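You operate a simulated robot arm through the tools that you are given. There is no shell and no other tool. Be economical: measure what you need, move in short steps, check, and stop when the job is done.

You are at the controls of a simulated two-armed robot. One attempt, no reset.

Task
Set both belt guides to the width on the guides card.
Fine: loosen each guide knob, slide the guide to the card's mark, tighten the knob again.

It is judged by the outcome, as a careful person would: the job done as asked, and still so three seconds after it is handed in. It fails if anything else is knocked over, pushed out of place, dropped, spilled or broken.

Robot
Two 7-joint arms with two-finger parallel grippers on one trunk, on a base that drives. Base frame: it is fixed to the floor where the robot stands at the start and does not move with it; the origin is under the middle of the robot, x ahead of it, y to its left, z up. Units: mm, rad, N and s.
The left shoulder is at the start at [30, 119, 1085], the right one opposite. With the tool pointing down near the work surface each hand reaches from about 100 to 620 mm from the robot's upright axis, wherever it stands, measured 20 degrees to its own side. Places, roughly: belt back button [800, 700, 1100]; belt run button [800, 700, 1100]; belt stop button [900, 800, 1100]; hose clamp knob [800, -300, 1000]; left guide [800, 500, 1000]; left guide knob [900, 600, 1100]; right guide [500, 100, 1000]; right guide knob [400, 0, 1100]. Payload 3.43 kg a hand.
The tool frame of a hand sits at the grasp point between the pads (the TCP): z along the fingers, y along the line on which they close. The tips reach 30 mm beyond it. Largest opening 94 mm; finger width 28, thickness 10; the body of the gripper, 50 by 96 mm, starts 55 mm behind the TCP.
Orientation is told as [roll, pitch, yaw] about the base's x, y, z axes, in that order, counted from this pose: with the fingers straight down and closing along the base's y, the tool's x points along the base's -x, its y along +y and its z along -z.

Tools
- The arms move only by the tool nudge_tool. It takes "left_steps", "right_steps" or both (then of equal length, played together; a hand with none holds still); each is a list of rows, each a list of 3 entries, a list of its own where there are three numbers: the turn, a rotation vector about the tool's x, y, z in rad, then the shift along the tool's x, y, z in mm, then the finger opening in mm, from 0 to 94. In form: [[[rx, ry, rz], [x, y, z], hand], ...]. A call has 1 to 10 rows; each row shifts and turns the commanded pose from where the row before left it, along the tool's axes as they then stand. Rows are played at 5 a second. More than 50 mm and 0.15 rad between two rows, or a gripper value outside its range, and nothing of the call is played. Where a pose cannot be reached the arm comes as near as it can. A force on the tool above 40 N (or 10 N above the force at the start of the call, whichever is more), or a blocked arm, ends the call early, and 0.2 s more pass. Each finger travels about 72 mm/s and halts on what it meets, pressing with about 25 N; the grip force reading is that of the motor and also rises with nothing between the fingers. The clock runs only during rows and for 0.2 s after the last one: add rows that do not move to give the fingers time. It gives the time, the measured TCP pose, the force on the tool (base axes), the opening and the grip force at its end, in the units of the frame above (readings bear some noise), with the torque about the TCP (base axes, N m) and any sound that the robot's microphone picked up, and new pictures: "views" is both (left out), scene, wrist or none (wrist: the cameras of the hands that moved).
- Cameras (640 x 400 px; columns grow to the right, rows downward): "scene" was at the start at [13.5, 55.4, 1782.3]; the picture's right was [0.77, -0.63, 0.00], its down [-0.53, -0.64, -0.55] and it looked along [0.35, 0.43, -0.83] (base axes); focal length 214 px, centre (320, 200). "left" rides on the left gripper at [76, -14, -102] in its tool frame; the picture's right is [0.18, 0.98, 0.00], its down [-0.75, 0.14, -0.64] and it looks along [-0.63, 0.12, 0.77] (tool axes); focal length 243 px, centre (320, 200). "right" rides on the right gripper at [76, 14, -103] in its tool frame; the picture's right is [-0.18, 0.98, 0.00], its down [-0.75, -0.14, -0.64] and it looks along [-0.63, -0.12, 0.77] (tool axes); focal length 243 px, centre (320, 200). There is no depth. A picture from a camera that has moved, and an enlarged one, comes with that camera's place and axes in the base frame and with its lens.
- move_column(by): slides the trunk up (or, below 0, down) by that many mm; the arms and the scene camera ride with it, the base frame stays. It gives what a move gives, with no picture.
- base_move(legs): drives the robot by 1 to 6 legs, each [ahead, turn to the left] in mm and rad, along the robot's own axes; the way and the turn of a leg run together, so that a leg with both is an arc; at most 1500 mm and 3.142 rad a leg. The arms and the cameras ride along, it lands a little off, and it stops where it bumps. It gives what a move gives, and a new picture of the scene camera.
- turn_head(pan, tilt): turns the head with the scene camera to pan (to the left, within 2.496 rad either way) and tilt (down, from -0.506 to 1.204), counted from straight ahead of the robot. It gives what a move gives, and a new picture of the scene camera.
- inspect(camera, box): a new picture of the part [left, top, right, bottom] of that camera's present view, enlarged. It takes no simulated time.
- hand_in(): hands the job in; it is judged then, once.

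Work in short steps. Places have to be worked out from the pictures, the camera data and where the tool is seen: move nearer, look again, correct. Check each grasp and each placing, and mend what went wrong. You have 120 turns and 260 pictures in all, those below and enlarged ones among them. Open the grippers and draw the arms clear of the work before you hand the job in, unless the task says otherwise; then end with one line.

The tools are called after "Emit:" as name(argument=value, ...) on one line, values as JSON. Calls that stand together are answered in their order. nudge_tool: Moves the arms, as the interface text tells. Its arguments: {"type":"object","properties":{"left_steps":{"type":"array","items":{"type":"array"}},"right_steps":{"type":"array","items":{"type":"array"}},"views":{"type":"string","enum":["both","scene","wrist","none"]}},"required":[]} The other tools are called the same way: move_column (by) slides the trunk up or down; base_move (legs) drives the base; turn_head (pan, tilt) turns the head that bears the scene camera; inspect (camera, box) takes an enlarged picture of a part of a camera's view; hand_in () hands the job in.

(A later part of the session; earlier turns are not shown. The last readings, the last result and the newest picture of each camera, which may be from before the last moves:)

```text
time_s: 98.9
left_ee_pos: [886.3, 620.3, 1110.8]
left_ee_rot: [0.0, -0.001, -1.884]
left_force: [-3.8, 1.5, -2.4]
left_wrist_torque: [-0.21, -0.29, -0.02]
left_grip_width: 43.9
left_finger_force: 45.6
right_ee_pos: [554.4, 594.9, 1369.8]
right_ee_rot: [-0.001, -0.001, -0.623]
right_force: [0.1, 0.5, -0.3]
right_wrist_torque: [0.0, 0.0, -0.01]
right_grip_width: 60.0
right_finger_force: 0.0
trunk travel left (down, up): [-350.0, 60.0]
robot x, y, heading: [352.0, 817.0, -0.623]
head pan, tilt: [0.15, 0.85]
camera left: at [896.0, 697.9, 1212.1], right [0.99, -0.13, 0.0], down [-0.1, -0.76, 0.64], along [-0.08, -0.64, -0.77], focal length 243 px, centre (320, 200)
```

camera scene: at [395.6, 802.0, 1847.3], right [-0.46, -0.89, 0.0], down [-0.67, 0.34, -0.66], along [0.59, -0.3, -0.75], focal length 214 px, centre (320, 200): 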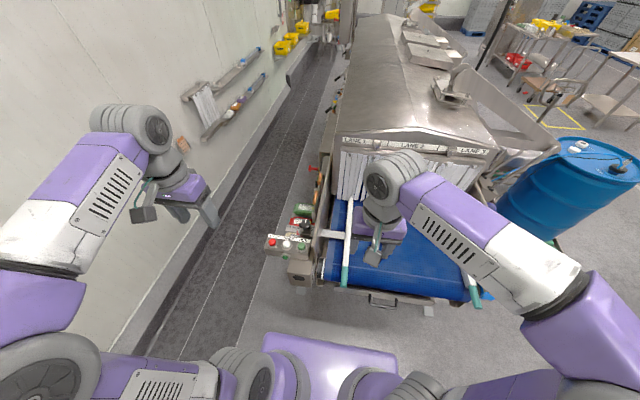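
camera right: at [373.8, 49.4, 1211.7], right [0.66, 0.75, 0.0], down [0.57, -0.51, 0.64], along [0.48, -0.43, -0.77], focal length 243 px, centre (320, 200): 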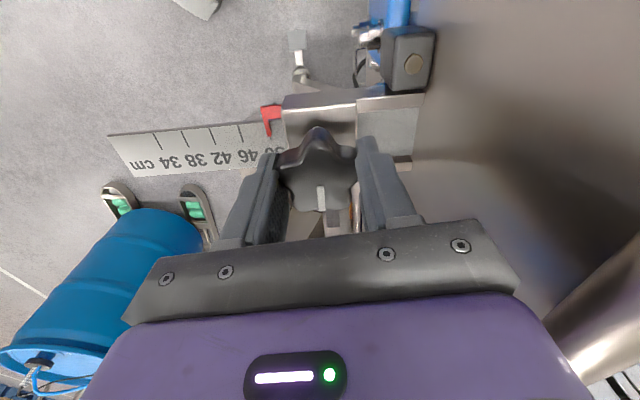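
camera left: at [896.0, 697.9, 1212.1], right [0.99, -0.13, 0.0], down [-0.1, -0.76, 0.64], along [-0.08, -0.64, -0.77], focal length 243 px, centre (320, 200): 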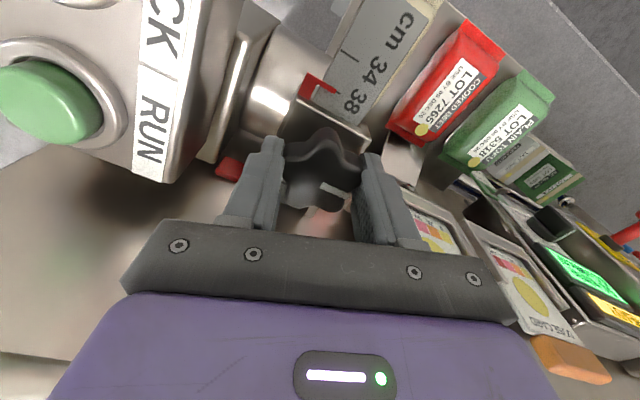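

Gripped (43.9). Pointer reads 38, so this guide needs 60 mm. Turn CCW, first 0.6 rad.

Emit:
nudge_tool(left_steps=[[[0, 0, -0.12], [0, 0, 0], 30], [[0, 0, -0.12], [0, 0, 0], 30], [[0, 0, -0.12], [0, 0, 0], 30], [[0, 0, -0.12], [0, 0, 0], 30], [[0, 0, -0.12], [0, 0, 0], 30]], views="wrist")

```text
time_s: 100.1
left_ee_pos: [885.9, 620.5, 1110.3]
left_ee_rot: [0.0, -0.001, -1.281]
left_force: [-7.9, 3.6, -8.6]
left_wrist_torque: [-0.72, -0.73, -0.03]
left_grip_width: 43.9
left_finger_force: 44.9
right_ee_pos: [554.2, 596.1, 1369.1]
right_ee_rot: [0.0, -0.001, -0.626]
right_force: [-0.4, 1.1, -0.4]
right_wrist_torque: [0.0, 0.0, -0.02]
right_grip_width: 60.0
right_finger_force: 0.0
trunk travel left (down, up): [-350.0, 60.0]
robot x, y, heading: [354.2, 820.3, -0.618]
head pan, tilt: [0.15, 0.85]
camera left: at [850.5, 689.9, 1212.1], right [0.89, 0.46, 0.0], down [0.35, -0.68, 0.64], along [0.29, -0.57, -0.77], focal length 243 px, centre (320, 200)
```

left: 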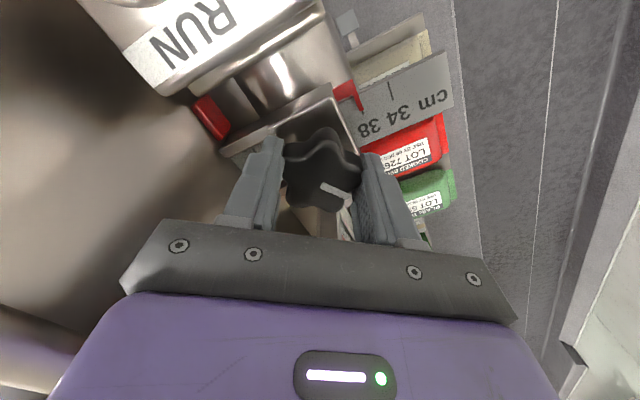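

Knob turns with the hand. Another 0.9 rad.

Emit:
nudge_tool(left_steps=[[[0, 0, -0.15], [0, 0, 0], 30], [[0, 0, -0.15], [0, 0, 0], 30], [[0, 0, -0.15], [0, 0, 0], 30], [[0, 0, -0.15], [0, 0, 0], 30], [[0, 0, -0.15], [0, 0, 0], 30], [[0, 0, -0.15], [0, 0, 0], 30]], views="wrist")

```text
time_s: 101.5
left_ee_pos: [886.0, 620.4, 1110.0]
left_ee_rot: [0.001, -0.001, -0.379]
left_force: [-10.3, 3.6, -8.3]
left_wrist_torque: [-0.16, 0.23, -0.01]
left_grip_width: 43.9
left_finger_force: 45.1
right_ee_pos: [555.1, 595.4, 1368.8]
right_ee_rot: [-0.002, 0.001, -0.623]
right_force: [1.3, -0.6, 0.0]
right_wrist_torque: [-0.02, -0.02, -0.05]
right_grip_width: 60.1
right_finger_force: 0.0
trunk travel left (down, up): [-350.0, 60.0]
robot x, y, heading: [350.6, 817.5, -0.62]
head pan, tilt: [0.15, 0.85]
camera left: at [809.6, 635.7, 1212.2], right [0.19, 0.98, 0.0], down [0.75, -0.15, 0.64], along [0.63, -0.12, -0.77], focal length 243 px, centre (320, 200)
```

left: 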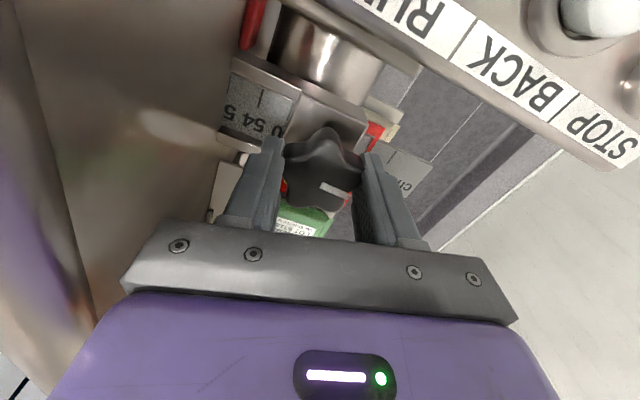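

1.5 rad done. Open, rotate back 1.5 rad, regrip.

Emit:
nudge_tool(left_steps=[[[0, 0, 0], [0, 0, 0], 58], [[0, 0, 0], [0, 0, 0], 58], [[0, 0, 0.15], [0, 0, 0], 58], [[0, 0, 0.15], [0, 0, 0], 58], [[0, 0, 0.15], [0, 0, 0], 58], [[0, 0, 0.15], [0, 0, 0], 58], [[0, 0, 0.15], [0, 0, 0], 58], [[0, 0, 0.15], [0, 0, 0], 58], [[0, 0, 0.15], [0, 0, 0], 58], [[0, 0, 0.15], [0, 0, 0], 58]], views="none")

Emit:
nudge_tool(left_steps=[[[0, 0, 0.15], [0, 0, 0], 58], [[0, 0, 0.15], [0, 0, 0], 58], [[0, 0, 0], [0, 0, 0], 58], [[0, 0, 0], [0, 0, 0], 42], [[0, 0, 0], [0, 0, 0], 30], [[0, 0, 0], [0, 0, 0], 30]], views="wrist")

```text
time_s: 103.7
left_ee_pos: [887.6, 620.2, 1111.0]
left_ee_rot: [0.001, 0.0, -1.585]
left_force: [-0.2, 0.2, -0.4]
left_wrist_torque: [0.01, -0.01, -0.01]
left_grip_width: 57.9
left_finger_force: 0.0
right_ee_pos: [555.4, 595.6, 1369.8]
right_ee_rot: [0.0, 0.001, -0.623]
right_force: [0.6, -0.9, -0.2]
right_wrist_torque: [-0.03, 0.0, 0.0]
right_grip_width: 60.1
right_finger_force: 0.1
trunk travel left (down, up): [-350.0, 60.0]
robot x, y, heading: [352.2, 820.5, -0.62]
head pan, tilt: [0.15, 0.85]
```

```text
time_s: 105.1
left_ee_pos: [885.9, 620.8, 1111.2]
left_ee_rot: [0.0, -0.001, -1.882]
left_force: [-2.8, 2.1, -0.9]
left_wrist_torque: [0.02, 0.2, -0.04]
left_grip_width: 42.6
left_finger_force: 44.9
right_ee_pos: [555.6, 595.2, 1369.7]
right_ee_rot: [0.001, 0.001, -0.625]
right_force: [-0.5, 0.3, 0.7]
right_wrist_torque: [-0.04, 0.01, 0.02]
right_grip_width: 60.2
right_finger_force: 0.1
trunk travel left (down, up): [-350.0, 60.0]
robot x, y, heading: [348.7, 820.8, -0.623]
head pan, tilt: [0.15, 0.85]
camera left: at [895.9, 697.7, 1212.3], right [0.99, -0.13, 0.0], down [-0.1, -0.76, 0.64], along [-0.08, -0.64, -0.77], focal length 243 px, centre (320, 200)
```

left: 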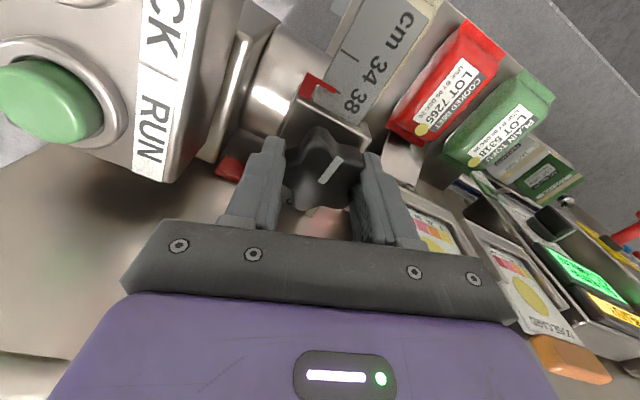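

Gripped again; turn another 1.5 rad CCW.

Emit:
nudge_tool(left_steps=[[[0, 0, -0.15], [0, 0, 0], 30], [[0, 0, -0.15], [0, 0, 0], 30], [[0, 0, -0.15], [0, 0, 0], 30], [[0, 0, -0.15], [0, 0, 0], 30], [[0, 0, -0.15], [0, 0, 0], 30], [[0, 0, -0.15], [0, 0, 0], 30], [[0, 0, -0.15], [0, 0, 0], 30], [[0, 0, -0.15], [0, 0, 0], 30], [[0, 0, -0.15], [0, 0, 0], 30], [[0, 0, -0.15], [0, 0, 0], 30]], views="wrist")

Emit:
inspect(camera="right", box=[270, 40, 470, 220])

Emit:
inspect(camera="scene", box=[300, 180, 440, 300])

```text
time_s: 107.3
left_ee_pos: [887.4, 619.6, 1111.5]
left_ee_rot: [0.0, -0.001, -0.384]
left_force: [-1.5, -1.4, -4.0]
left_wrist_torque: [-0.04, 0.08, -1.28]
left_grip_width: 42.4
left_finger_force: 44.5
right_ee_pos: [555.6, 594.9, 1369.4]
right_ee_rot: [0.001, -0.001, -0.623]
right_force: [0.4, -0.4, 0.4]
right_wrist_torque: [-0.03, 0.02, -0.03]
right_grip_width: 60.1
right_finger_force: 0.0
trunk travel left (down, up): [-350.0, 60.0]
robot x, y, heading: [352.6, 819.6, -0.625]
head pan, tilt: [0.15, 0.85]
camera left: at [811.0, 635.3, 1212.3], right [0.2, 0.98, 0.0], down [0.75, -0.15, 0.64], along [0.63, -0.13, -0.77], focal length 243 px, centre (320, 200)
```

left: 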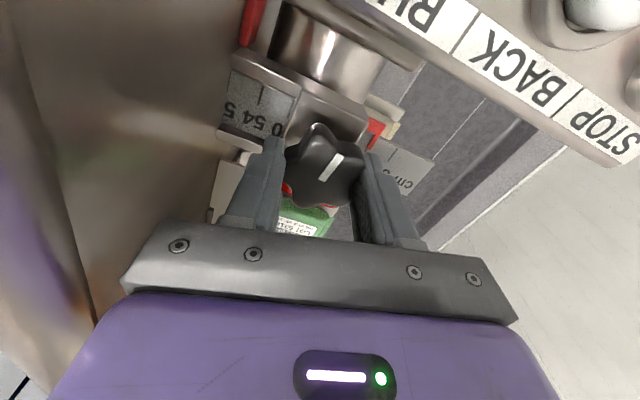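

```text
2.22 times, centred on (370, 130) of right
camera zoom: at [502.4, 650.6, 1471.6], right [0.72, 0.69, 0.0], down [0.53, -0.56, 0.64], along [0.44, -0.46, -0.77], focal length 539 px, centre (209, 356)
```

zoom: 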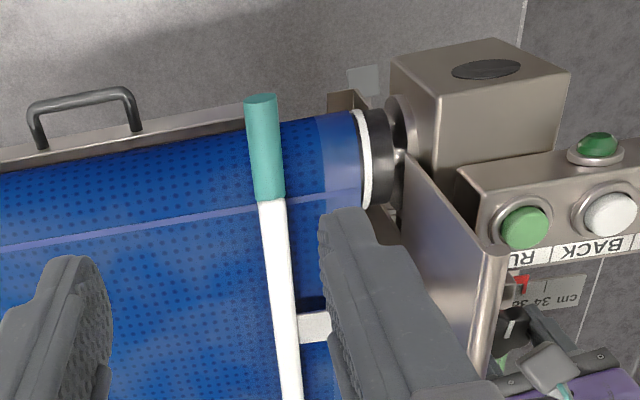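

```text
3.33 times, centred on (370, 240) of scene
camera zoom: at [395.9, 801.6, 1792.4], right [-0.46, -0.89, 0.0], down [-0.67, 0.34, -0.66], along [0.59, -0.3, -0.75], focal length 715 px, centre (153, 67)
```

zoom: 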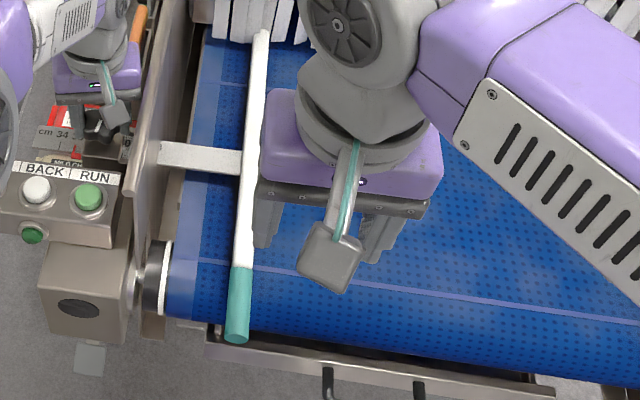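

Torque rose at the end stop: knob is loose. I lift the left hand to a viewing spot over the scale while the right hand goes above the left guide's teal handle at about (632, 575).

Emit:
nudge_tool(left_steps=[[[0, 0, 0], [0, 0, 0], 58], [[0, 0, 0], [0, 0, 0], 58], [[0, 0, 0], [0, 0, -40], 58], [[0, 0, 0], [0, 0, -45], 58], [[0, 0, 0], [0, 0, -45], 58], [[0, 0, 0.124], [0, 0, -23], 58], [[0, 0, 0.124], [0, 0, 0], 58], [[0, 0, 0], [0, 33, 0], 58], [[0, 0, 0], [0, 0, 0], 58]], right_steps=[[[0, 0, 0], [-24.7, 9.6, 0], 60], [[0, 0, 0], [-24.7, 9.6, 0], 60], [[0, 0, 0], [-24.7, 9.6, 20], 60], [[0, 0, 0], [0, 0, 40], 60], [[0, 0, 0], [0, 0, 40], 60], [[0, 0, 0], [0, 0, 40], 60], [[0, 0, 0], [0, 0, 40], 60], [[0, 0, 0], [0, 0, 30], 60], [[0, 0, 0], [0, 0, 0], 60]], views="wrist")

Emit:
inspect(camera="left", box=[260, 60, 400, 160])

Emit:
inspect(camera="right", box=[230, 60, 410, 220])

```text
time_s: 109.3
left_ee_pos: [904.7, 646.7, 1263.8]
left_ee_rot: [0.001, 0.0, -0.632]
left_force: [-0.7, 0.1, -1.1]
left_wrist_torque: [0.03, 0.03, 0.01]
left_grip_width: 57.9
left_finger_force: 0.1
right_ee_pos: [630.7, 575.3, 1159.1]
right_ee_rot: [0.002, 0.001, -0.624]
right_force: [0.7, -0.5, 0.4]
right_wrist_torque: [-0.02, 0.0, 0.0]
right_grip_width: 60.1
right_finger_force: 0.1
trunk travel left (down, up): [-350.0, 60.0]
robot x, y, heading: [347.1, 818.3, -0.622]
head pan, tilt: [0.15, 0.85]
camera right: at [577.9, 631.0, 1261.2], right [0.72, 0.69, 0.0], down [0.53, -0.56, 0.64], along [0.44, -0.46, -0.77], focal length 243 px, centre (320, 200)
camera left: at [834.9, 679.7, 1365.3], right [0.43, 0.9, 0.0], down [0.69, -0.33, 0.64], along [0.58, -0.28, -0.77], focal length 243 px, centre (320, 200)
```

right: 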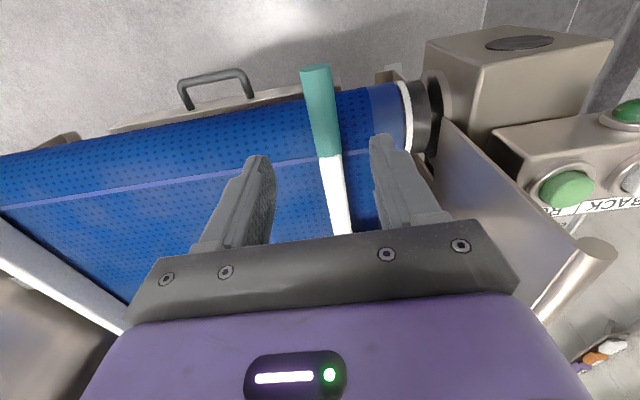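
left: 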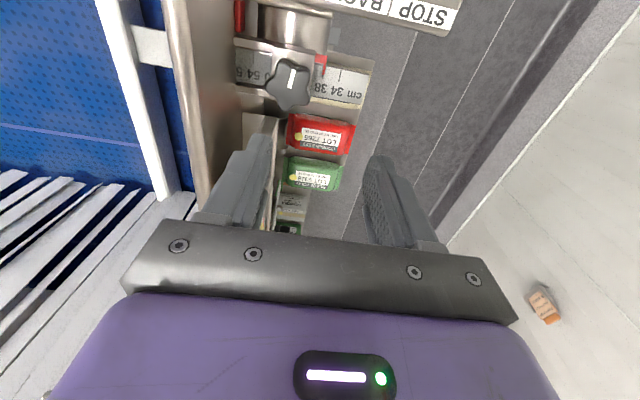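

```text
4.00 times, centred on (330, 110) of left
camera zoom: at [834.9, 679.7, 1365.3], right [0.43, 0.9, 0.0], down [0.69, -0.33, 0.64], along [0.58, -0.28, -0.77], focal length 970 px, centre (280, 560)
```

zoom: 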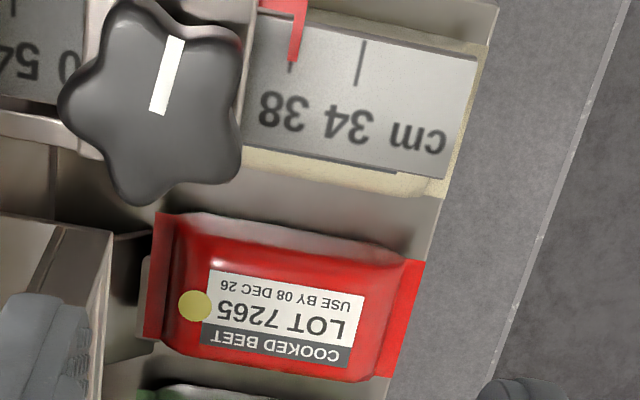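

```text
2.50 times, centred on (320, 140) of right
camera zoom: at [577.9, 631.0, 1261.2], right [0.72, 0.69, 0.0], down [0.53, -0.56, 0.64], along [0.44, -0.46, -0.77], focal length 606 px, centre (320, 350)
```

zoom: 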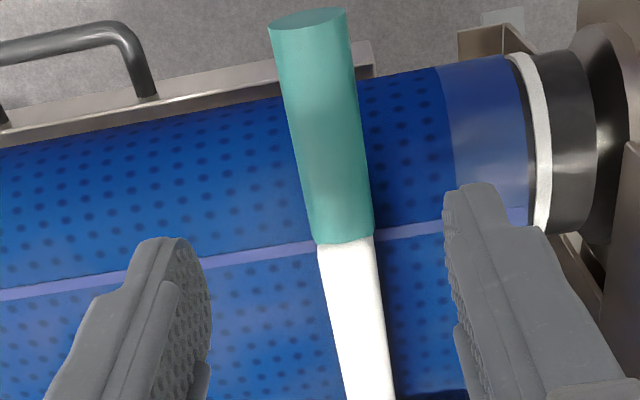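

Pointer is exactly at 38. Handle centred below the right hand; descend to z≈1053 and close.

Emit:
nudge_tool(right_steps=[[[0, 0, 0], [0, 2, 40], 60], [[0, 0, 0], [0, 0, 35], 60], [[0, 0, 0], [0, 0, 20], 60], [[0, 0, 0], [0, 0, 11], 60], [[0, 0, 0], [0, 0, 0], 44], [[0, 0, 0], [0, 0, 0], 28], [[0, 0, 0], [0, 0, 0], 15], [[0, 0, 0], [0, 0, 0], 15]], views="wrist")

```text
time_s: 111.1
left_ee_pos: [905.5, 646.6, 1263.9]
left_ee_rot: [0.002, -0.003, -0.63]
left_force: [-0.2, 0.1, -0.1]
left_wrist_torque: [-0.03, 0.04, 0.01]
left_grip_width: 57.8
left_finger_force: 0.0
right_ee_pos: [633.7, 579.2, 1053.5]
right_ee_rot: [0.0, 0.0, -0.624]
right_force: [-1.6, 0.5, -2.1]
right_wrist_torque: [-0.35, -0.46, -0.51]
right_grip_width: 28.9
right_finger_force: 44.9
trunk travel left (down, up): [-350.0, 60.0]
robot x, y, heading: [350.0, 817.6, -0.624]
head pan, tilt: [0.15, 0.85]
camera right: at [580.0, 632.8, 1155.8], right [0.72, 0.69, 0.0], down [0.53, -0.56, 0.64], along [0.44, -0.46, -0.77], focal length 243 px, centre (320, 200)
```

right: 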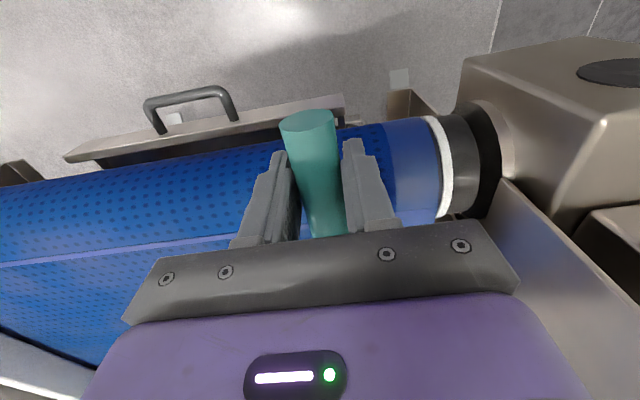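

Gripped. Slide outward (+tool y) 40 mm.

Emit:
nudge_tool(right_steps=[[[0, 0, 0], [0, 5, 0], 15], [[0, 0, 0], [0, 5, 0], 15], [[0, 0, 0], [0, 5, 0], 15], [[0, 0, 0], [0, 5, 0], 15], [[0, 0, 0], [0, 5, 0], 15], [[0, 0, 0], [0, 5, 0], 15], [[0, 0, 0], [0, 5, 0], 15], [[0, 0, 0], [0, 5, 0], 15], [[0, 0, 0], [0, 0, 0], 15]], views="wrist")

Emit:
inspect(camera="left", box=[260, 40, 400, 140])

```text
time_s: 113.1
left_ee_pos: [907.2, 646.6, 1263.1]
left_ee_rot: [0.002, -0.001, -0.631]
left_force: [0.8, 0.5, 0.2]
left_wrist_torque: [-0.01, -0.03, 0.02]
left_grip_width: 57.9
left_finger_force: 0.1
right_ee_pos: [657.2, 609.5, 1054.0]
right_ee_rot: [0.0, -0.001, -0.623]
right_force: [-1.9, 0.1, 2.4]
right_wrist_torque: [0.0, 0.07, -0.48]
right_grip_width: 29.1
right_finger_force: 44.9
trunk travel left (down, up): [-350.0, 60.0]
robot x, y, heading: [351.5, 820.0, -0.625]
head pan, tilt: [0.15, 0.85]
camera right: at [603.5, 665.1, 1155.8], right [0.72, 0.69, 0.0], down [0.53, -0.55, 0.64], along [0.44, -0.46, -0.77], focal length 243 px, centre (320, 200)
```

right: 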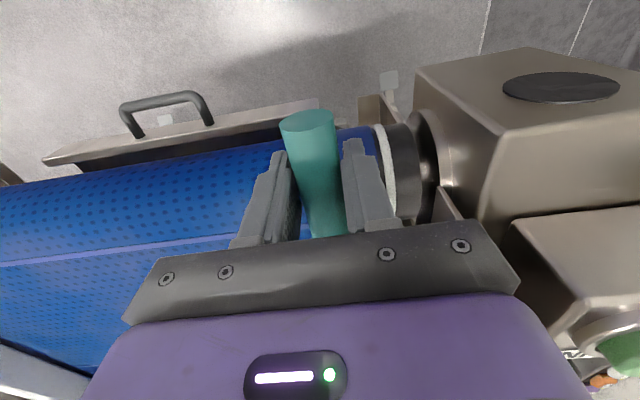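

```text
4.00 times, centred on (330, 90) of left
camera zoom: at [835.4, 680.4, 1365.1], right [0.43, 0.9, 0.0], down [0.69, -0.33, 0.64], along [0.58, -0.28, -0.77], focal length 970 px, centre (280, 640)
```

zoom: 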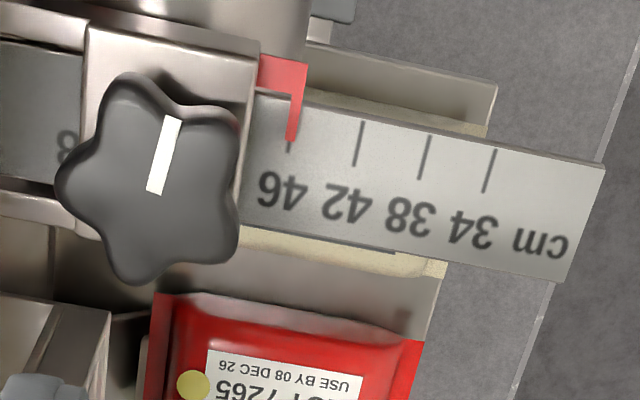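

46 exactly after 40 mm. To keep the hand body clear of the plate's rod end, I regrip 19 mm nearer the handle tip before the last 20 mm.

Emit:
nudge_tool(right_steps=[[[0, 0, 0], [0, 0, 0], 44], [[0, 0, 0], [0, 0, 0], 44], [[0, 0, 0], [19, 0, 0], 44], [[0, 0, 0], [0, 0, 0], 28], [[0, 0, 0], [0, 0, 0], 15], [[0, 0, 0], [0, 0, 0], 15]], views="none")

Emit:
nudge_tool(right_steps=[[[0, 0, 0], [0, 5, 0], 15], [[0, 0, 0], [0, 5, 0], 15], [[0, 0, 0], [0, 4, 0], 15], [[0, 0, 0], [0, 3, 0], 15], [[0, 0, 0], [0, 0, 0], 15]], views="wrist")

Emit:
inspect(camera="left", box=[300, 40, 350, 80])

```text
time_s: 114.5
left_ee_pos: [906.2, 647.8, 1262.2]
left_ee_rot: [0.001, -0.002, -0.63]
left_force: [-0.8, 0.3, -0.6]
left_wrist_torque: [0.04, -0.02, -0.01]
left_grip_width: 58.0
left_finger_force: 0.0
right_ee_pos: [641.8, 621.0, 1054.3]
right_ee_rot: [0.001, 0.0, -0.624]
right_force: [-0.9, 1.9, 2.4]
right_wrist_torque: [0.01, -0.14, -0.57]
right_grip_width: 29.2
right_finger_force: 45.4
trunk travel left (down, up): [-350.0, 60.0]
robot x, y, heading: [347.9, 818.0, -0.623]
head pan, tilt: [0.15, 0.85]
```

```text
time_s: 115.7
left_ee_pos: [906.0, 647.7, 1263.4]
left_ee_rot: [-0.001, -0.002, -0.631]
left_force: [-0.9, 0.8, 0.4]
left_wrist_torque: [0.01, -0.01, 0.0]
left_grip_width: 58.0
left_finger_force: 0.1
right_ee_pos: [651.1, 635.8, 1053.2]
right_ee_rot: [0.001, 0.001, -0.623]
right_force: [-1.4, 2.7, 2.2]
right_wrist_torque: [0.16, 0.17, -0.56]
right_grip_width: 29.3
right_finger_force: 45.1
trunk travel left (down, up): [-350.0, 60.0]
robot x, y, heading: [352.2, 818.8, -0.618]
head pan, tilt: [0.15, 0.85]
camera right: at [598.3, 690.6, 1155.5], right [0.72, 0.69, 0.0], down [0.53, -0.56, 0.64], along [0.44, -0.46, -0.77], focal length 243 px, centre (320, 200)
```

right: 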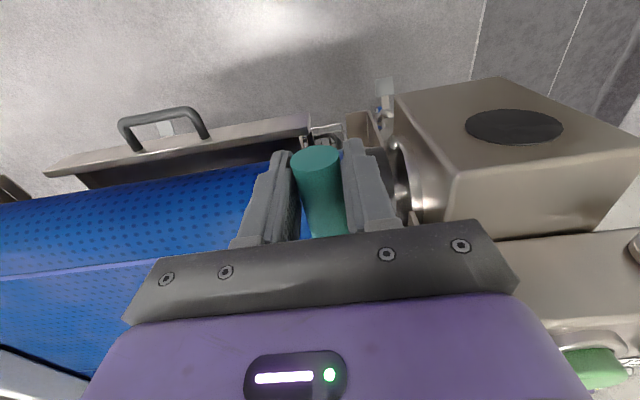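

```text
10.00 times, centred on (325, 60) of left
camera zoom: at [835.5, 680.7, 1365.1], right [0.43, 0.9, 0.0], down [0.69, -0.33, 0.64], along [0.58, -0.28, -0.77], focal length 2426 px, centre (270, 1600)
```

zoom: 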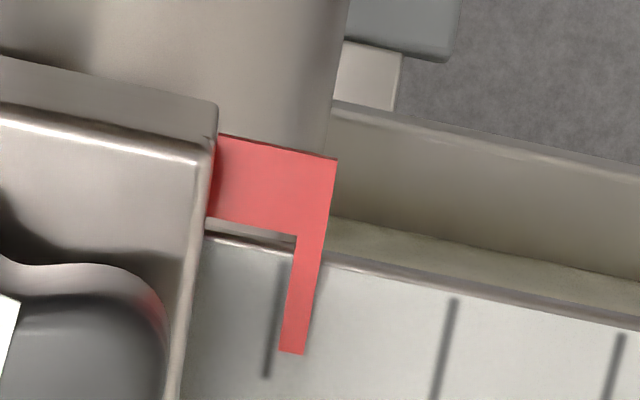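

About 2.7 mm remains. Push 2.8 mm and recheck.

Emit:
nudge_tool(right_steps=[[[0, 0, 0], [0, 2.8, 0], 15], [[0, 0, 0], [0, 0, 0], 15], [[0, 0, 0], [0, 0, 0], 15]], views="none")

Emit:
inspect(camera="left", box=[300, 40, 350, 80])

```text
time_s: 116.5
left_ee_pos: [905.7, 646.1, 1263.3]
left_ee_rot: [0.0, -0.002, -0.63]
left_force: [0.3, 0.8, -0.7]
left_wrist_torque: [0.01, 0.0, -0.04]
left_grip_width: 58.0
left_finger_force: 0.1
right_ee_pos: [653.5, 638.1, 1054.2]
right_ee_rot: [-0.001, 0.001, -0.623]
right_force: [-2.8, 0.3, 1.5]
right_wrist_torque: [0.05, 0.18, -0.44]
right_grip_width: 29.2
right_finger_force: 45.2
trunk travel left (down, up): [-350.0, 60.0]
robot x, y, heading: [354.1, 815.5, -0.622]
head pan, tilt: [0.15, 0.85]
```

```text
10.00 times, centred on (325, 60) of left
camera zoom: at [835.4, 680.3, 1365.1], right [0.43, 0.9, 0.0], down [0.69, -0.33, 0.64], along [0.58, -0.28, -0.77], focal length 2426 px, centre (270, 1600)
```

zoom: 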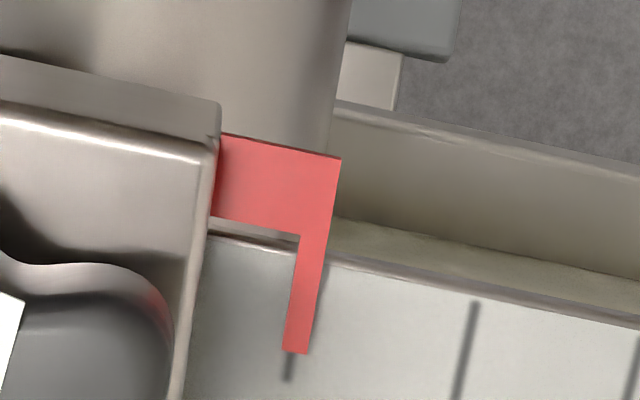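

On 50. Right hand keeps hold; left returns over the knob, down to grip height.

Emit:
nudge_tool(left_steps=[[[0, 0, 0], [0, -33, 0], 58], [[0, 0, -0.124], [0, 0, 0], 58], [[0, 0, -0.124], [0, 0, 0], 58], [[0, 0, 0], [0, 0, 40], 58], [[0, 0, 0], [0, 0, 40], 58], [[0, 0, 0], [0, 0, 40], 58], [[0, 0, 0], [0, 0, 0], 58]], views="wrist")

```text
time_s: 118.1
left_ee_pos: [887.6, 620.4, 1143.2]
left_ee_rot: [0.0, -0.003, -0.382]
left_force: [-0.2, 0.2, -0.7]
left_wrist_torque: [0.02, 0.0, -0.03]
left_grip_width: 58.1
left_finger_force: 0.0
right_ee_pos: [654.3, 637.8, 1052.9]
right_ee_rot: [-0.001, -0.001, -0.625]
right_force: [-2.7, 0.8, 0.1]
right_wrist_torque: [0.0, -0.01, -0.45]
right_grip_width: 29.1
right_finger_force: 44.8
trunk travel left (down, up): [-350.0, 60.0]
robot x, y, heading: [349.2, 816.5, -0.621]
head pan, tilt: [0.15, 0.85]
camera left: at [810.4, 636.0, 1245.1], right [0.2, 0.98, 0.0], down [0.75, -0.15, 0.64], along [0.63, -0.13, -0.77], focal length 243 px, centre (320, 200)
```

left: 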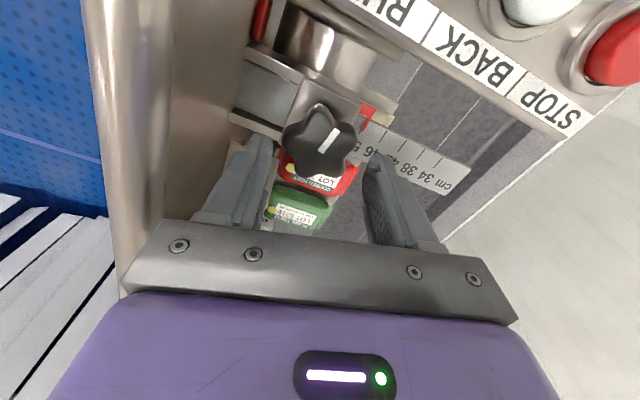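

Good alignment. Descend 32 mm, close, then turn clockwise 1.5 rad.

Emit:
nudge_tool(left_steps=[[[0, 0, 0], [0, 0, 16], 58], [[0, 0, 0], [0, 0, 16], 58], [[0, 0, 0], [0, 0, 0], 44], [[0, 0, 0], [0, 0, 0], 30], [[0, 0, 0], [0, 0, 0], 30], [[0, 0, 0], [0, 0, 0], 30]], views="none")

Emit:
nudge_tool(left_steps=[[[0, 0, 0.15], [0, 0, 0], 30], [[0, 0, 0.15], [0, 0, 0], 30], [[0, 0, 0.15], [0, 0, 0], 30], [[0, 0, 0.15], [0, 0, 0], 30], [[0, 0, 0.15], [0, 0, 0], 30], [[0, 0, 0.15], [0, 0, 0], 30], [[0, 0, 0.15], [0, 0, 0], 30], [[0, 0, 0.15], [0, 0, 0], 30], [[0, 0, 0.15], [0, 0, 0], 30], [[0, 0, 0.15], [0, 0, 0], 30]], views="wrist")

```text
time_s: 119.5
left_ee_pos: [887.1, 620.5, 1111.4]
left_ee_rot: [-0.001, -0.001, -0.382]
left_force: [-0.3, -1.2, -2.1]
left_wrist_torque: [-0.53, -0.63, -0.02]
left_grip_width: 42.8
left_finger_force: 45.1
right_ee_pos: [654.3, 637.0, 1054.7]
right_ee_rot: [0.001, 0.002, -0.624]
right_force: [-2.4, 0.6, 1.9]
right_wrist_torque: [-0.04, -0.03, -0.4]
right_grip_width: 28.9
right_finger_force: 45.1
trunk travel left (down, up): [-350.0, 60.0]
robot x, y, heading: [352.0, 820.1, -0.621]
head pan, tilt: [0.15, 0.85]
```

```text
time_s: 121.7
left_ee_pos: [886.3, 620.3, 1111.7]
left_ee_rot: [0.002, -0.003, -1.884]
left_force: [-0.6, -7.2, 0.7]
left_wrist_torque: [-0.79, 0.32, -0.02]
left_grip_width: 42.8
left_finger_force: 44.5
right_ee_pos: [653.7, 637.4, 1053.3]
right_ee_rot: [-0.002, 0.002, -0.623]
right_force: [-3.1, 4.4, 4.5]
right_wrist_torque: [0.23, 0.26, -0.38]
right_grip_width: 29.0
right_finger_force: 44.7
trunk travel left (down, up): [-350.0, 60.0]
robot x, y, heading: [352.5, 820.7, -0.619]
head pan, tilt: [0.15, 0.85]
camera left: at [895.8, 697.0, 1213.3], right [0.99, -0.13, 0.0], down [-0.1, -0.76, 0.64], along [-0.08, -0.64, -0.77], focal length 243 px, centre (320, 200)
```

left: 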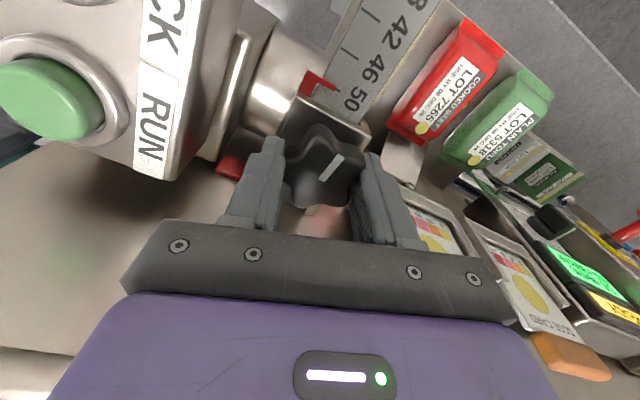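

Open, rotate back 1.5 rad, regrip.

Emit:
nudge_tool(left_steps=[[[0, 0, 0], [0, 0, 0], 58], [[0, 0, 0], [0, 0, 0], 58], [[0, 0, -0.15], [0, 0, 0], 58], [[0, 0, -0.15], [0, 0, 0], 58], [[0, 0, -0.15], [0, 0, 0], 58], [[0, 0, -0.15], [0, 0, 0], 58], [[0, 0, -0.15], [0, 0, 0], 58], [[0, 0, -0.15], [0, 0, 0], 58], [[0, 0, -0.15], [0, 0, 0], 58], [[0, 0, -0.15], [0, 0, 0], 58]], views="none")

Emit:
nudge_tool(left_steps=[[[0, 0, -0.15], [0, 0, 0], 58], [[0, 0, -0.15], [0, 0, 0], 58], [[0, 0, 0], [0, 0, 0], 58], [[0, 0, 0], [0, 0, 0], 44], [[0, 0, 0], [0, 0, 0], 30], [[0, 0, 0], [0, 0, 0], 30]], views="wrist")

Emit:
nudge_tool(left_steps=[[[0, 0, 0.15], [0, 0, 0], 30], [[0, 0, 0.15], [0, 0, 0], 30], [[0, 0, 0.15], [0, 0, 0], 30], [[0, 0, 0.15], [0, 0, 0], 30], [[0, 0, 0.15], [0, 0, 0], 30], [[0, 0, 0.15], [0, 0, 0], 30], [[0, 0, 0.15], [0, 0, 0], 30], [[0, 0, 0.15], [0, 0, 0], 30], [[0, 0, 0.15], [0, 0, 0], 30]], views="none")

```text
time_s: 123.9
left_ee_pos: [887.2, 619.9, 1111.8]
left_ee_rot: [-0.001, -0.002, -0.678]
left_force: [-0.4, 0.1, 0.4]
left_wrist_torque: [-0.01, 0.02, 0.0]
left_grip_width: 58.0
left_finger_force: 0.0
right_ee_pos: [653.7, 637.7, 1053.8]
right_ee_rot: [0.0, -0.001, -0.624]
right_force: [-2.6, -0.1, 3.0]
right_wrist_torque: [-0.03, -0.15, -0.46]
right_grip_width: 29.1
right_finger_force: 45.3
trunk travel left (down, up): [-350.0, 60.0]
robot x, y, heading: [353.1, 820.3, -0.625]
head pan, tilt: [0.15, 0.85]
```

```text
time_s: 125.3
left_ee_pos: [886.3, 620.7, 1111.5]
left_ee_rot: [0.0, -0.001, -0.384]
left_force: [-0.6, -0.4, 0.6]
left_wrist_torque: [-0.02, -0.24, 0.0]
left_grip_width: 43.6
left_finger_force: 45.7
right_ee_pos: [653.4, 637.3, 1053.5]
right_ee_rot: [0.0, 0.0, -0.622]
right_force: [-1.0, -0.4, 3.4]
right_wrist_torque: [0.02, 0.01, -0.38]
right_grip_width: 29.2
right_finger_force: 44.7
trunk travel left (down, up): [-350.0, 60.0]
robot x, y, heading: [349.1, 820.7, -0.625]
head pan, tilt: [0.15, 0.85]
camera left: at [810.3, 635.6, 1213.3], right [0.2, 0.98, 0.0], down [0.75, -0.15, 0.64], along [0.63, -0.13, -0.77], focal length 243 px, centre (320, 200)
```

left: 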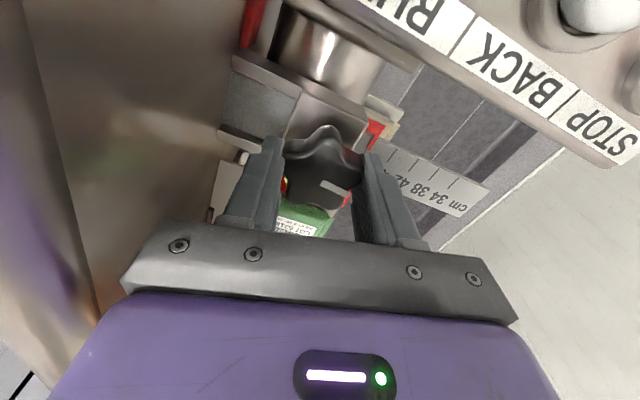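

```text
time_s: 127.3
left_ee_pos: [887.0, 621.3, 1111.4]
left_ee_rot: [-0.001, -0.002, -1.736]
left_force: [-3.2, -1.9, -1.4]
left_wrist_torque: [-1.07, -0.12, 0.02]
left_grip_width: 43.5
left_finger_force: 44.8
right_ee_pos: [653.3, 637.5, 1053.9]
right_ee_rot: [0.004, -0.001, -0.623]
right_force: [1.0, 1.8, 5.4]
right_wrist_torque: [0.42, 0.62, -0.35]
right_grip_width: 29.2
right_finger_force: 45.5
trunk travel left (down, up): [-350.0, 60.0]
robot x, y, heading: [350.8, 818.7, -0.623]
head pan, tilt: [0.15, 0.85]
```

Continue clockwise in small increments until the torque bites.

Emit:
nudge_tool(left_steps=[[[0, 0, 0.1], [0, 0, 0], 30], [[0, 0, 0.08], [0, 0, 0], 30], [[0, 0, 0.07], [0, 0, 0], 30]], views="none")

Emit:
nudge_tool(left_steps=[[[0, 0, 0.06], [0, 0, 0], 30], [[0, 0, 0.05], [0, 0, 0], 30]], views="wrist")

```text
time_s: 128.1
left_ee_pos: [885.8, 621.8, 1112.3]
left_ee_rot: [0.0, 0.002, -1.984]
left_force: [-3.0, 0.3, -0.7]
left_wrist_torque: [0.22, -0.05, 0.47]
left_grip_width: 43.6
left_finger_force: 44.5
right_ee_pos: [652.9, 636.9, 1053.6]
right_ee_rot: [0.001, -0.001, -0.626]
right_force: [-0.4, -0.3, 4.4]
right_wrist_torque: [0.12, -0.05, -0.44]
right_grip_width: 28.9
right_finger_force: 45.0
trunk travel left (down, up): [-350.0, 60.0]
robot x, y, heading: [352.8, 820.0, -0.62]
head pan, tilt: [0.15, 0.85]
```

```text
time_s: 128.7
left_ee_pos: [886.6, 620.9, 1111.7]
left_ee_rot: [0.003, 0.0, -2.093]
left_force: [-3.4, 0.1, -0.1]
left_wrist_torque: [-0.02, 0.2, 0.24]
left_grip_width: 42.6
left_finger_force: 44.6
right_ee_pos: [654.0, 637.6, 1054.9]
right_ee_rot: [0.001, -0.001, -0.622]
right_force: [0.3, -1.7, 5.1]
right_wrist_torque: [-0.06, 0.0, -0.42]
right_grip_width: 28.9
right_finger_force: 44.7
trunk travel left (down, up): [-350.0, 60.0]
robot x, y, heading: [353.8, 820.4, -0.626]
head pan, tilt: [0.15, 0.85]
camera left: at [911.7, 693.9, 1213.5], right [0.94, -0.33, 0.0], down [-0.25, -0.72, 0.64], along [-0.21, -0.61, -0.77], focal length 243 px, centre (320, 200)
```

left: 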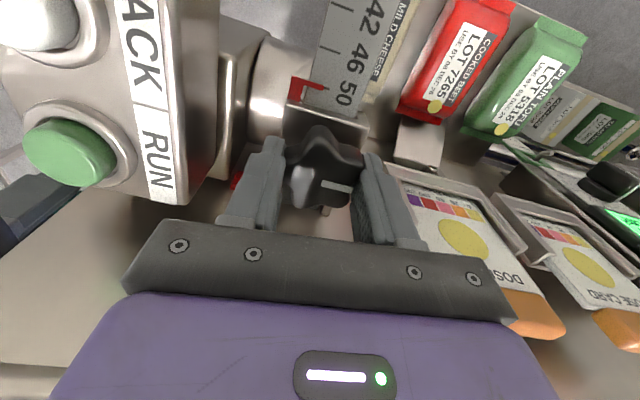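

Mark has shifted relative to the fingers, suggesting it is at the stop. I press 0.15 rad more to confirm.

Emit:
nudge_tool(left_steps=[[[0, 0, 0.08], [0, 0, 0], 25], [[0, 0, 0.08], [0, 0, 0], 25]], views="wrist")

Emit:
inspect(camera="left", box=[240, 100, 400, 230])

```text
time_s: 129.3
left_ee_pos: [887.2, 620.4, 1110.9]
left_ee_rot: [0.002, -0.001, -2.25]
left_force: [-1.7, -0.3, -1.1]
left_wrist_torque: [0.15, 0.1, 1.16]
left_grip_width: 41.8
left_finger_force: 45.0
right_ee_pos: [653.5, 636.5, 1053.4]
right_ee_rot: [0.0, 0.0, -0.624]
right_force: [-1.0, -1.3, 5.5]
right_wrist_torque: [-0.22, -0.36, -0.46]
right_grip_width: 29.1
right_finger_force: 45.3
trunk travel left (down, up): [-350.0, 60.0]
robot x, y, heading: [349.5, 822.6, -0.625]
head pan, tilt: [0.15, 0.85]
camera left: at [922.9, 689.1, 1213.6], right [0.88, -0.47, 0.0], down [-0.36, -0.67, 0.64], along [-0.3, -0.57, -0.77], focal length 243 px, centre (320, 200)
```

left: 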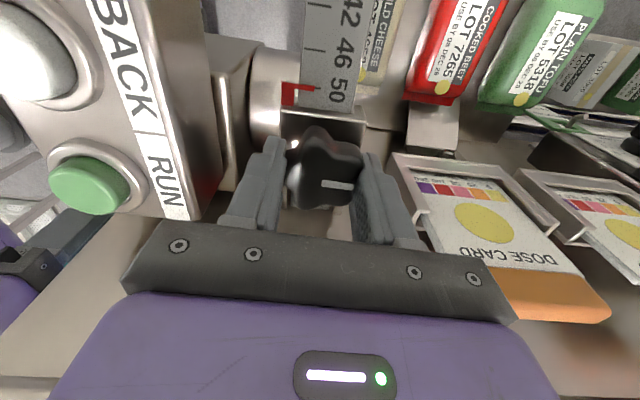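

```text
3.08 times, centred on (320, 165) of left
camera zoom: at [922.9, 689.1, 1213.6], right [0.88, -0.47, 0.0], down [-0.36, -0.67, 0.64], along [-0.3, -0.57, -0.77], focal length 746 px, centre (320, 308)
```

zoom: 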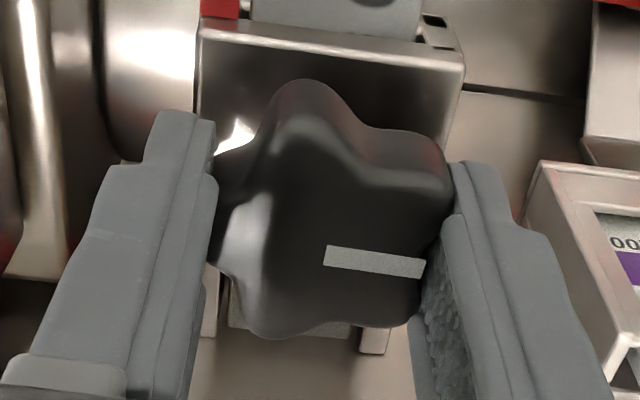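

Torque 1.16 N m with slipping: tight, mark back at its original direction. Release left, lift (rotating back), and check the pointer; then release the right hand.

Emit:
nudge_tool(left_steps=[[[0, 0, 0], [0, 0, 0], 56], [[0, 0, 0], [0, 0, 0], 56], [[0, 0, 0], [0, 0, -40], 56], [[0, 0, 0], [0, 0, -45], 56], [[0, 0, 0], [0, 0, -45], 56], [[0, 0, -0.15], [0, 0, -23], 56], [[0, 0, -0.15], [0, 0, 0], 56], [[0, 0, -0.15], [0, 0, 0], 56], [[0, 0, -0.15], [0, 0, 0], 56], [[0, 0, -0.15], [0, 0, 0], 56]], views="none")

Emit:
nudge_tool(left_steps=[[[0, 0, -0.15], [0, 0, 0], 56], [[0, 0, -0.15], [0, 0, 0], 56], [[0, 0, -0.15], [0, 0, 0], 56], [[0, 0, -0.15], [0, 0, 0], 56], [[0, 0, -0.15], [0, 0, 0], 56], [[0, 0, -0.12], [0, 0, 0], 56], [[0, 0, 0], [0, 33, 0], 56], [[0, 0, 0], [0, 0, 0], 56]], right_steps=[[[0, 0, 0], [0, 0, 0], 15], [[0, 0, 0], [0, 0, 0], 15], [[0, 0, 0], [0, 0, 0], 44], [[0, 0, 0], [0, 0, 0], 44], [[0, 0, 0], [0, 0, -20], 44], [[0, 0, 0], [0, 0, -40], 44], [[0, 0, 0], [0, 0, -40], 44], [[0, 0, 0], [0, 0, -40], 44]], views="both")

Emit:
inspect(camera="left", box=[260, 40, 400, 140])

Emit:
inspect(camera="left", box=[300, 40, 350, 80])

```text
time_s: 131.5
left_ee_pos: [887.3, 621.0, 1265.2]
left_ee_rot: [0.002, -0.001, -1.501]
left_force: [0.3, 0.1, -0.1]
left_wrist_torque: [-0.03, 0.02, 0.01]
left_grip_width: 56.2
left_finger_force: 0.2
right_ee_pos: [653.1, 637.3, 1054.5]
right_ee_rot: [0.001, 0.0, -0.623]
right_force: [-0.2, -0.6, 7.1]
right_wrist_torque: [0.13, 0.16, -0.46]
right_grip_width: 29.3
right_finger_force: 44.4
trunk travel left (down, up): [-350.0, 60.0]
robot x, y, heading: [349.7, 820.2, -0.629]
head pan, tilt: [0.15, 0.85]
```

```text
time_s: 133.3
left_ee_pos: [905.3, 646.3, 1265.3]
left_ee_rot: [0.001, -0.001, -0.633]
left_force: [0.0, -1.0, -0.1]
left_wrist_torque: [-0.01, -0.02, -0.02]
left_grip_width: 55.6
left_finger_force: 0.1
right_ee_pos: [652.9, 636.2, 1193.3]
right_ee_rot: [0.002, 0.0, -0.623]
right_force: [0.4, 0.3, -0.3]
right_wrist_torque: [0.02, -0.02, -0.01]
right_grip_width: 44.0
right_finger_force: 0.0
trunk travel left (down, up): [-350.0, 60.0]
robot x, y, heading: [350.8, 816.8, -0.623]
head pan, tilt: [0.15, 0.85]
camera scene: at [394.1, 801.1, 1792.4], right [-0.46, -0.89, 0.0], down [-0.67, 0.34, -0.66], along [0.59, -0.3, -0.75], focal length 214 px, centre (320, 200)
camera right: at [598.3, 692.2, 1296.3], right [0.72, 0.69, 0.0], down [0.53, -0.56, 0.64], along [0.44, -0.46, -0.77], focal length 243 px, centre (320, 200)
camera left: at [835.3, 680.3, 1366.1], right [0.43, 0.9, 0.0], down [0.69, -0.33, 0.64], along [0.58, -0.28, -0.77], focal length 243 px, centre (320, 200)
```

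scene: 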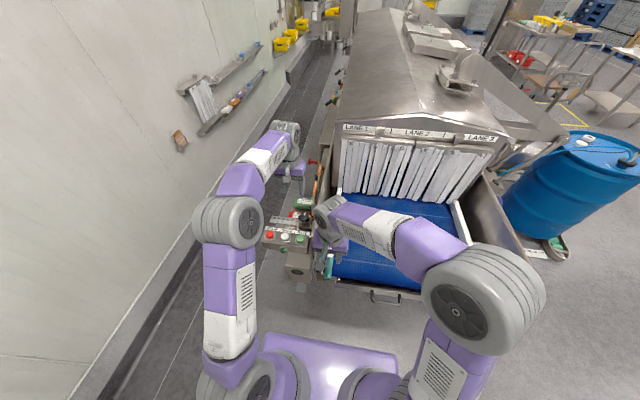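
right: 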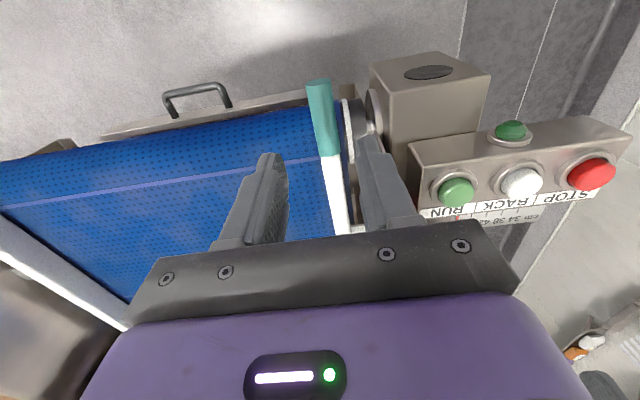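
left: 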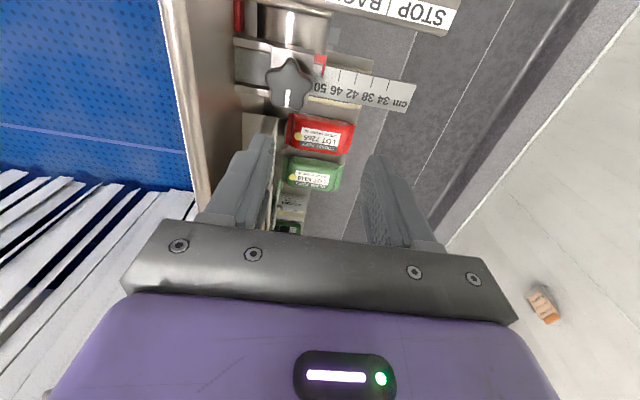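

```text
4.00 times, centred on (330, 90) of left
camera zoom: at [835.3, 680.3, 1366.1], right [0.43, 0.9, 0.0], down [0.69, -0.33, 0.64], along [0.58, -0.28, -0.77], focal length 970 px, centre (280, 640)
```

zoom: 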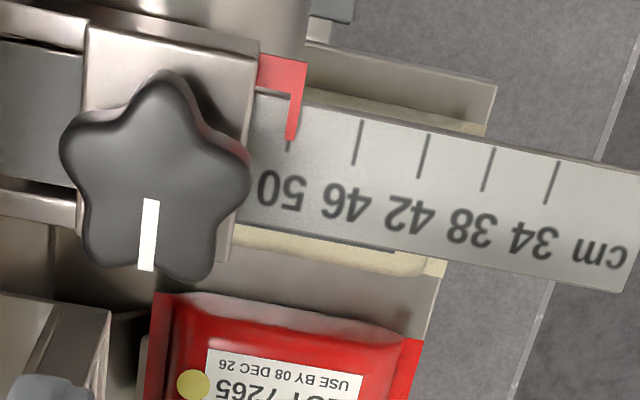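

```text
10.00 times, centred on (325, 60) of left
camera zoom: at [835.3, 680.3, 1366.1], right [0.43, 0.9, 0.0], down [0.69, -0.33, 0.64], along [0.58, -0.28, -0.77], focal length 2426 px, centre (270, 1600)
```

zoom: 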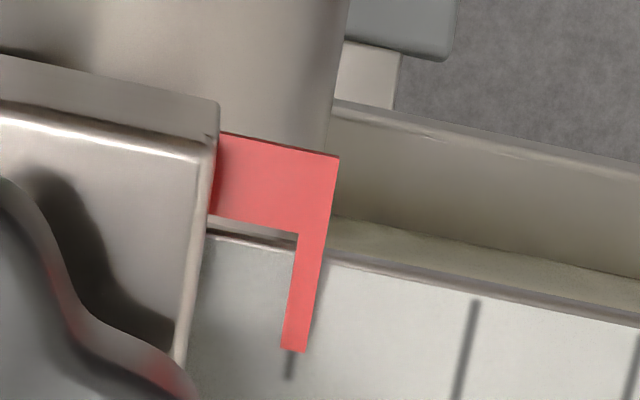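

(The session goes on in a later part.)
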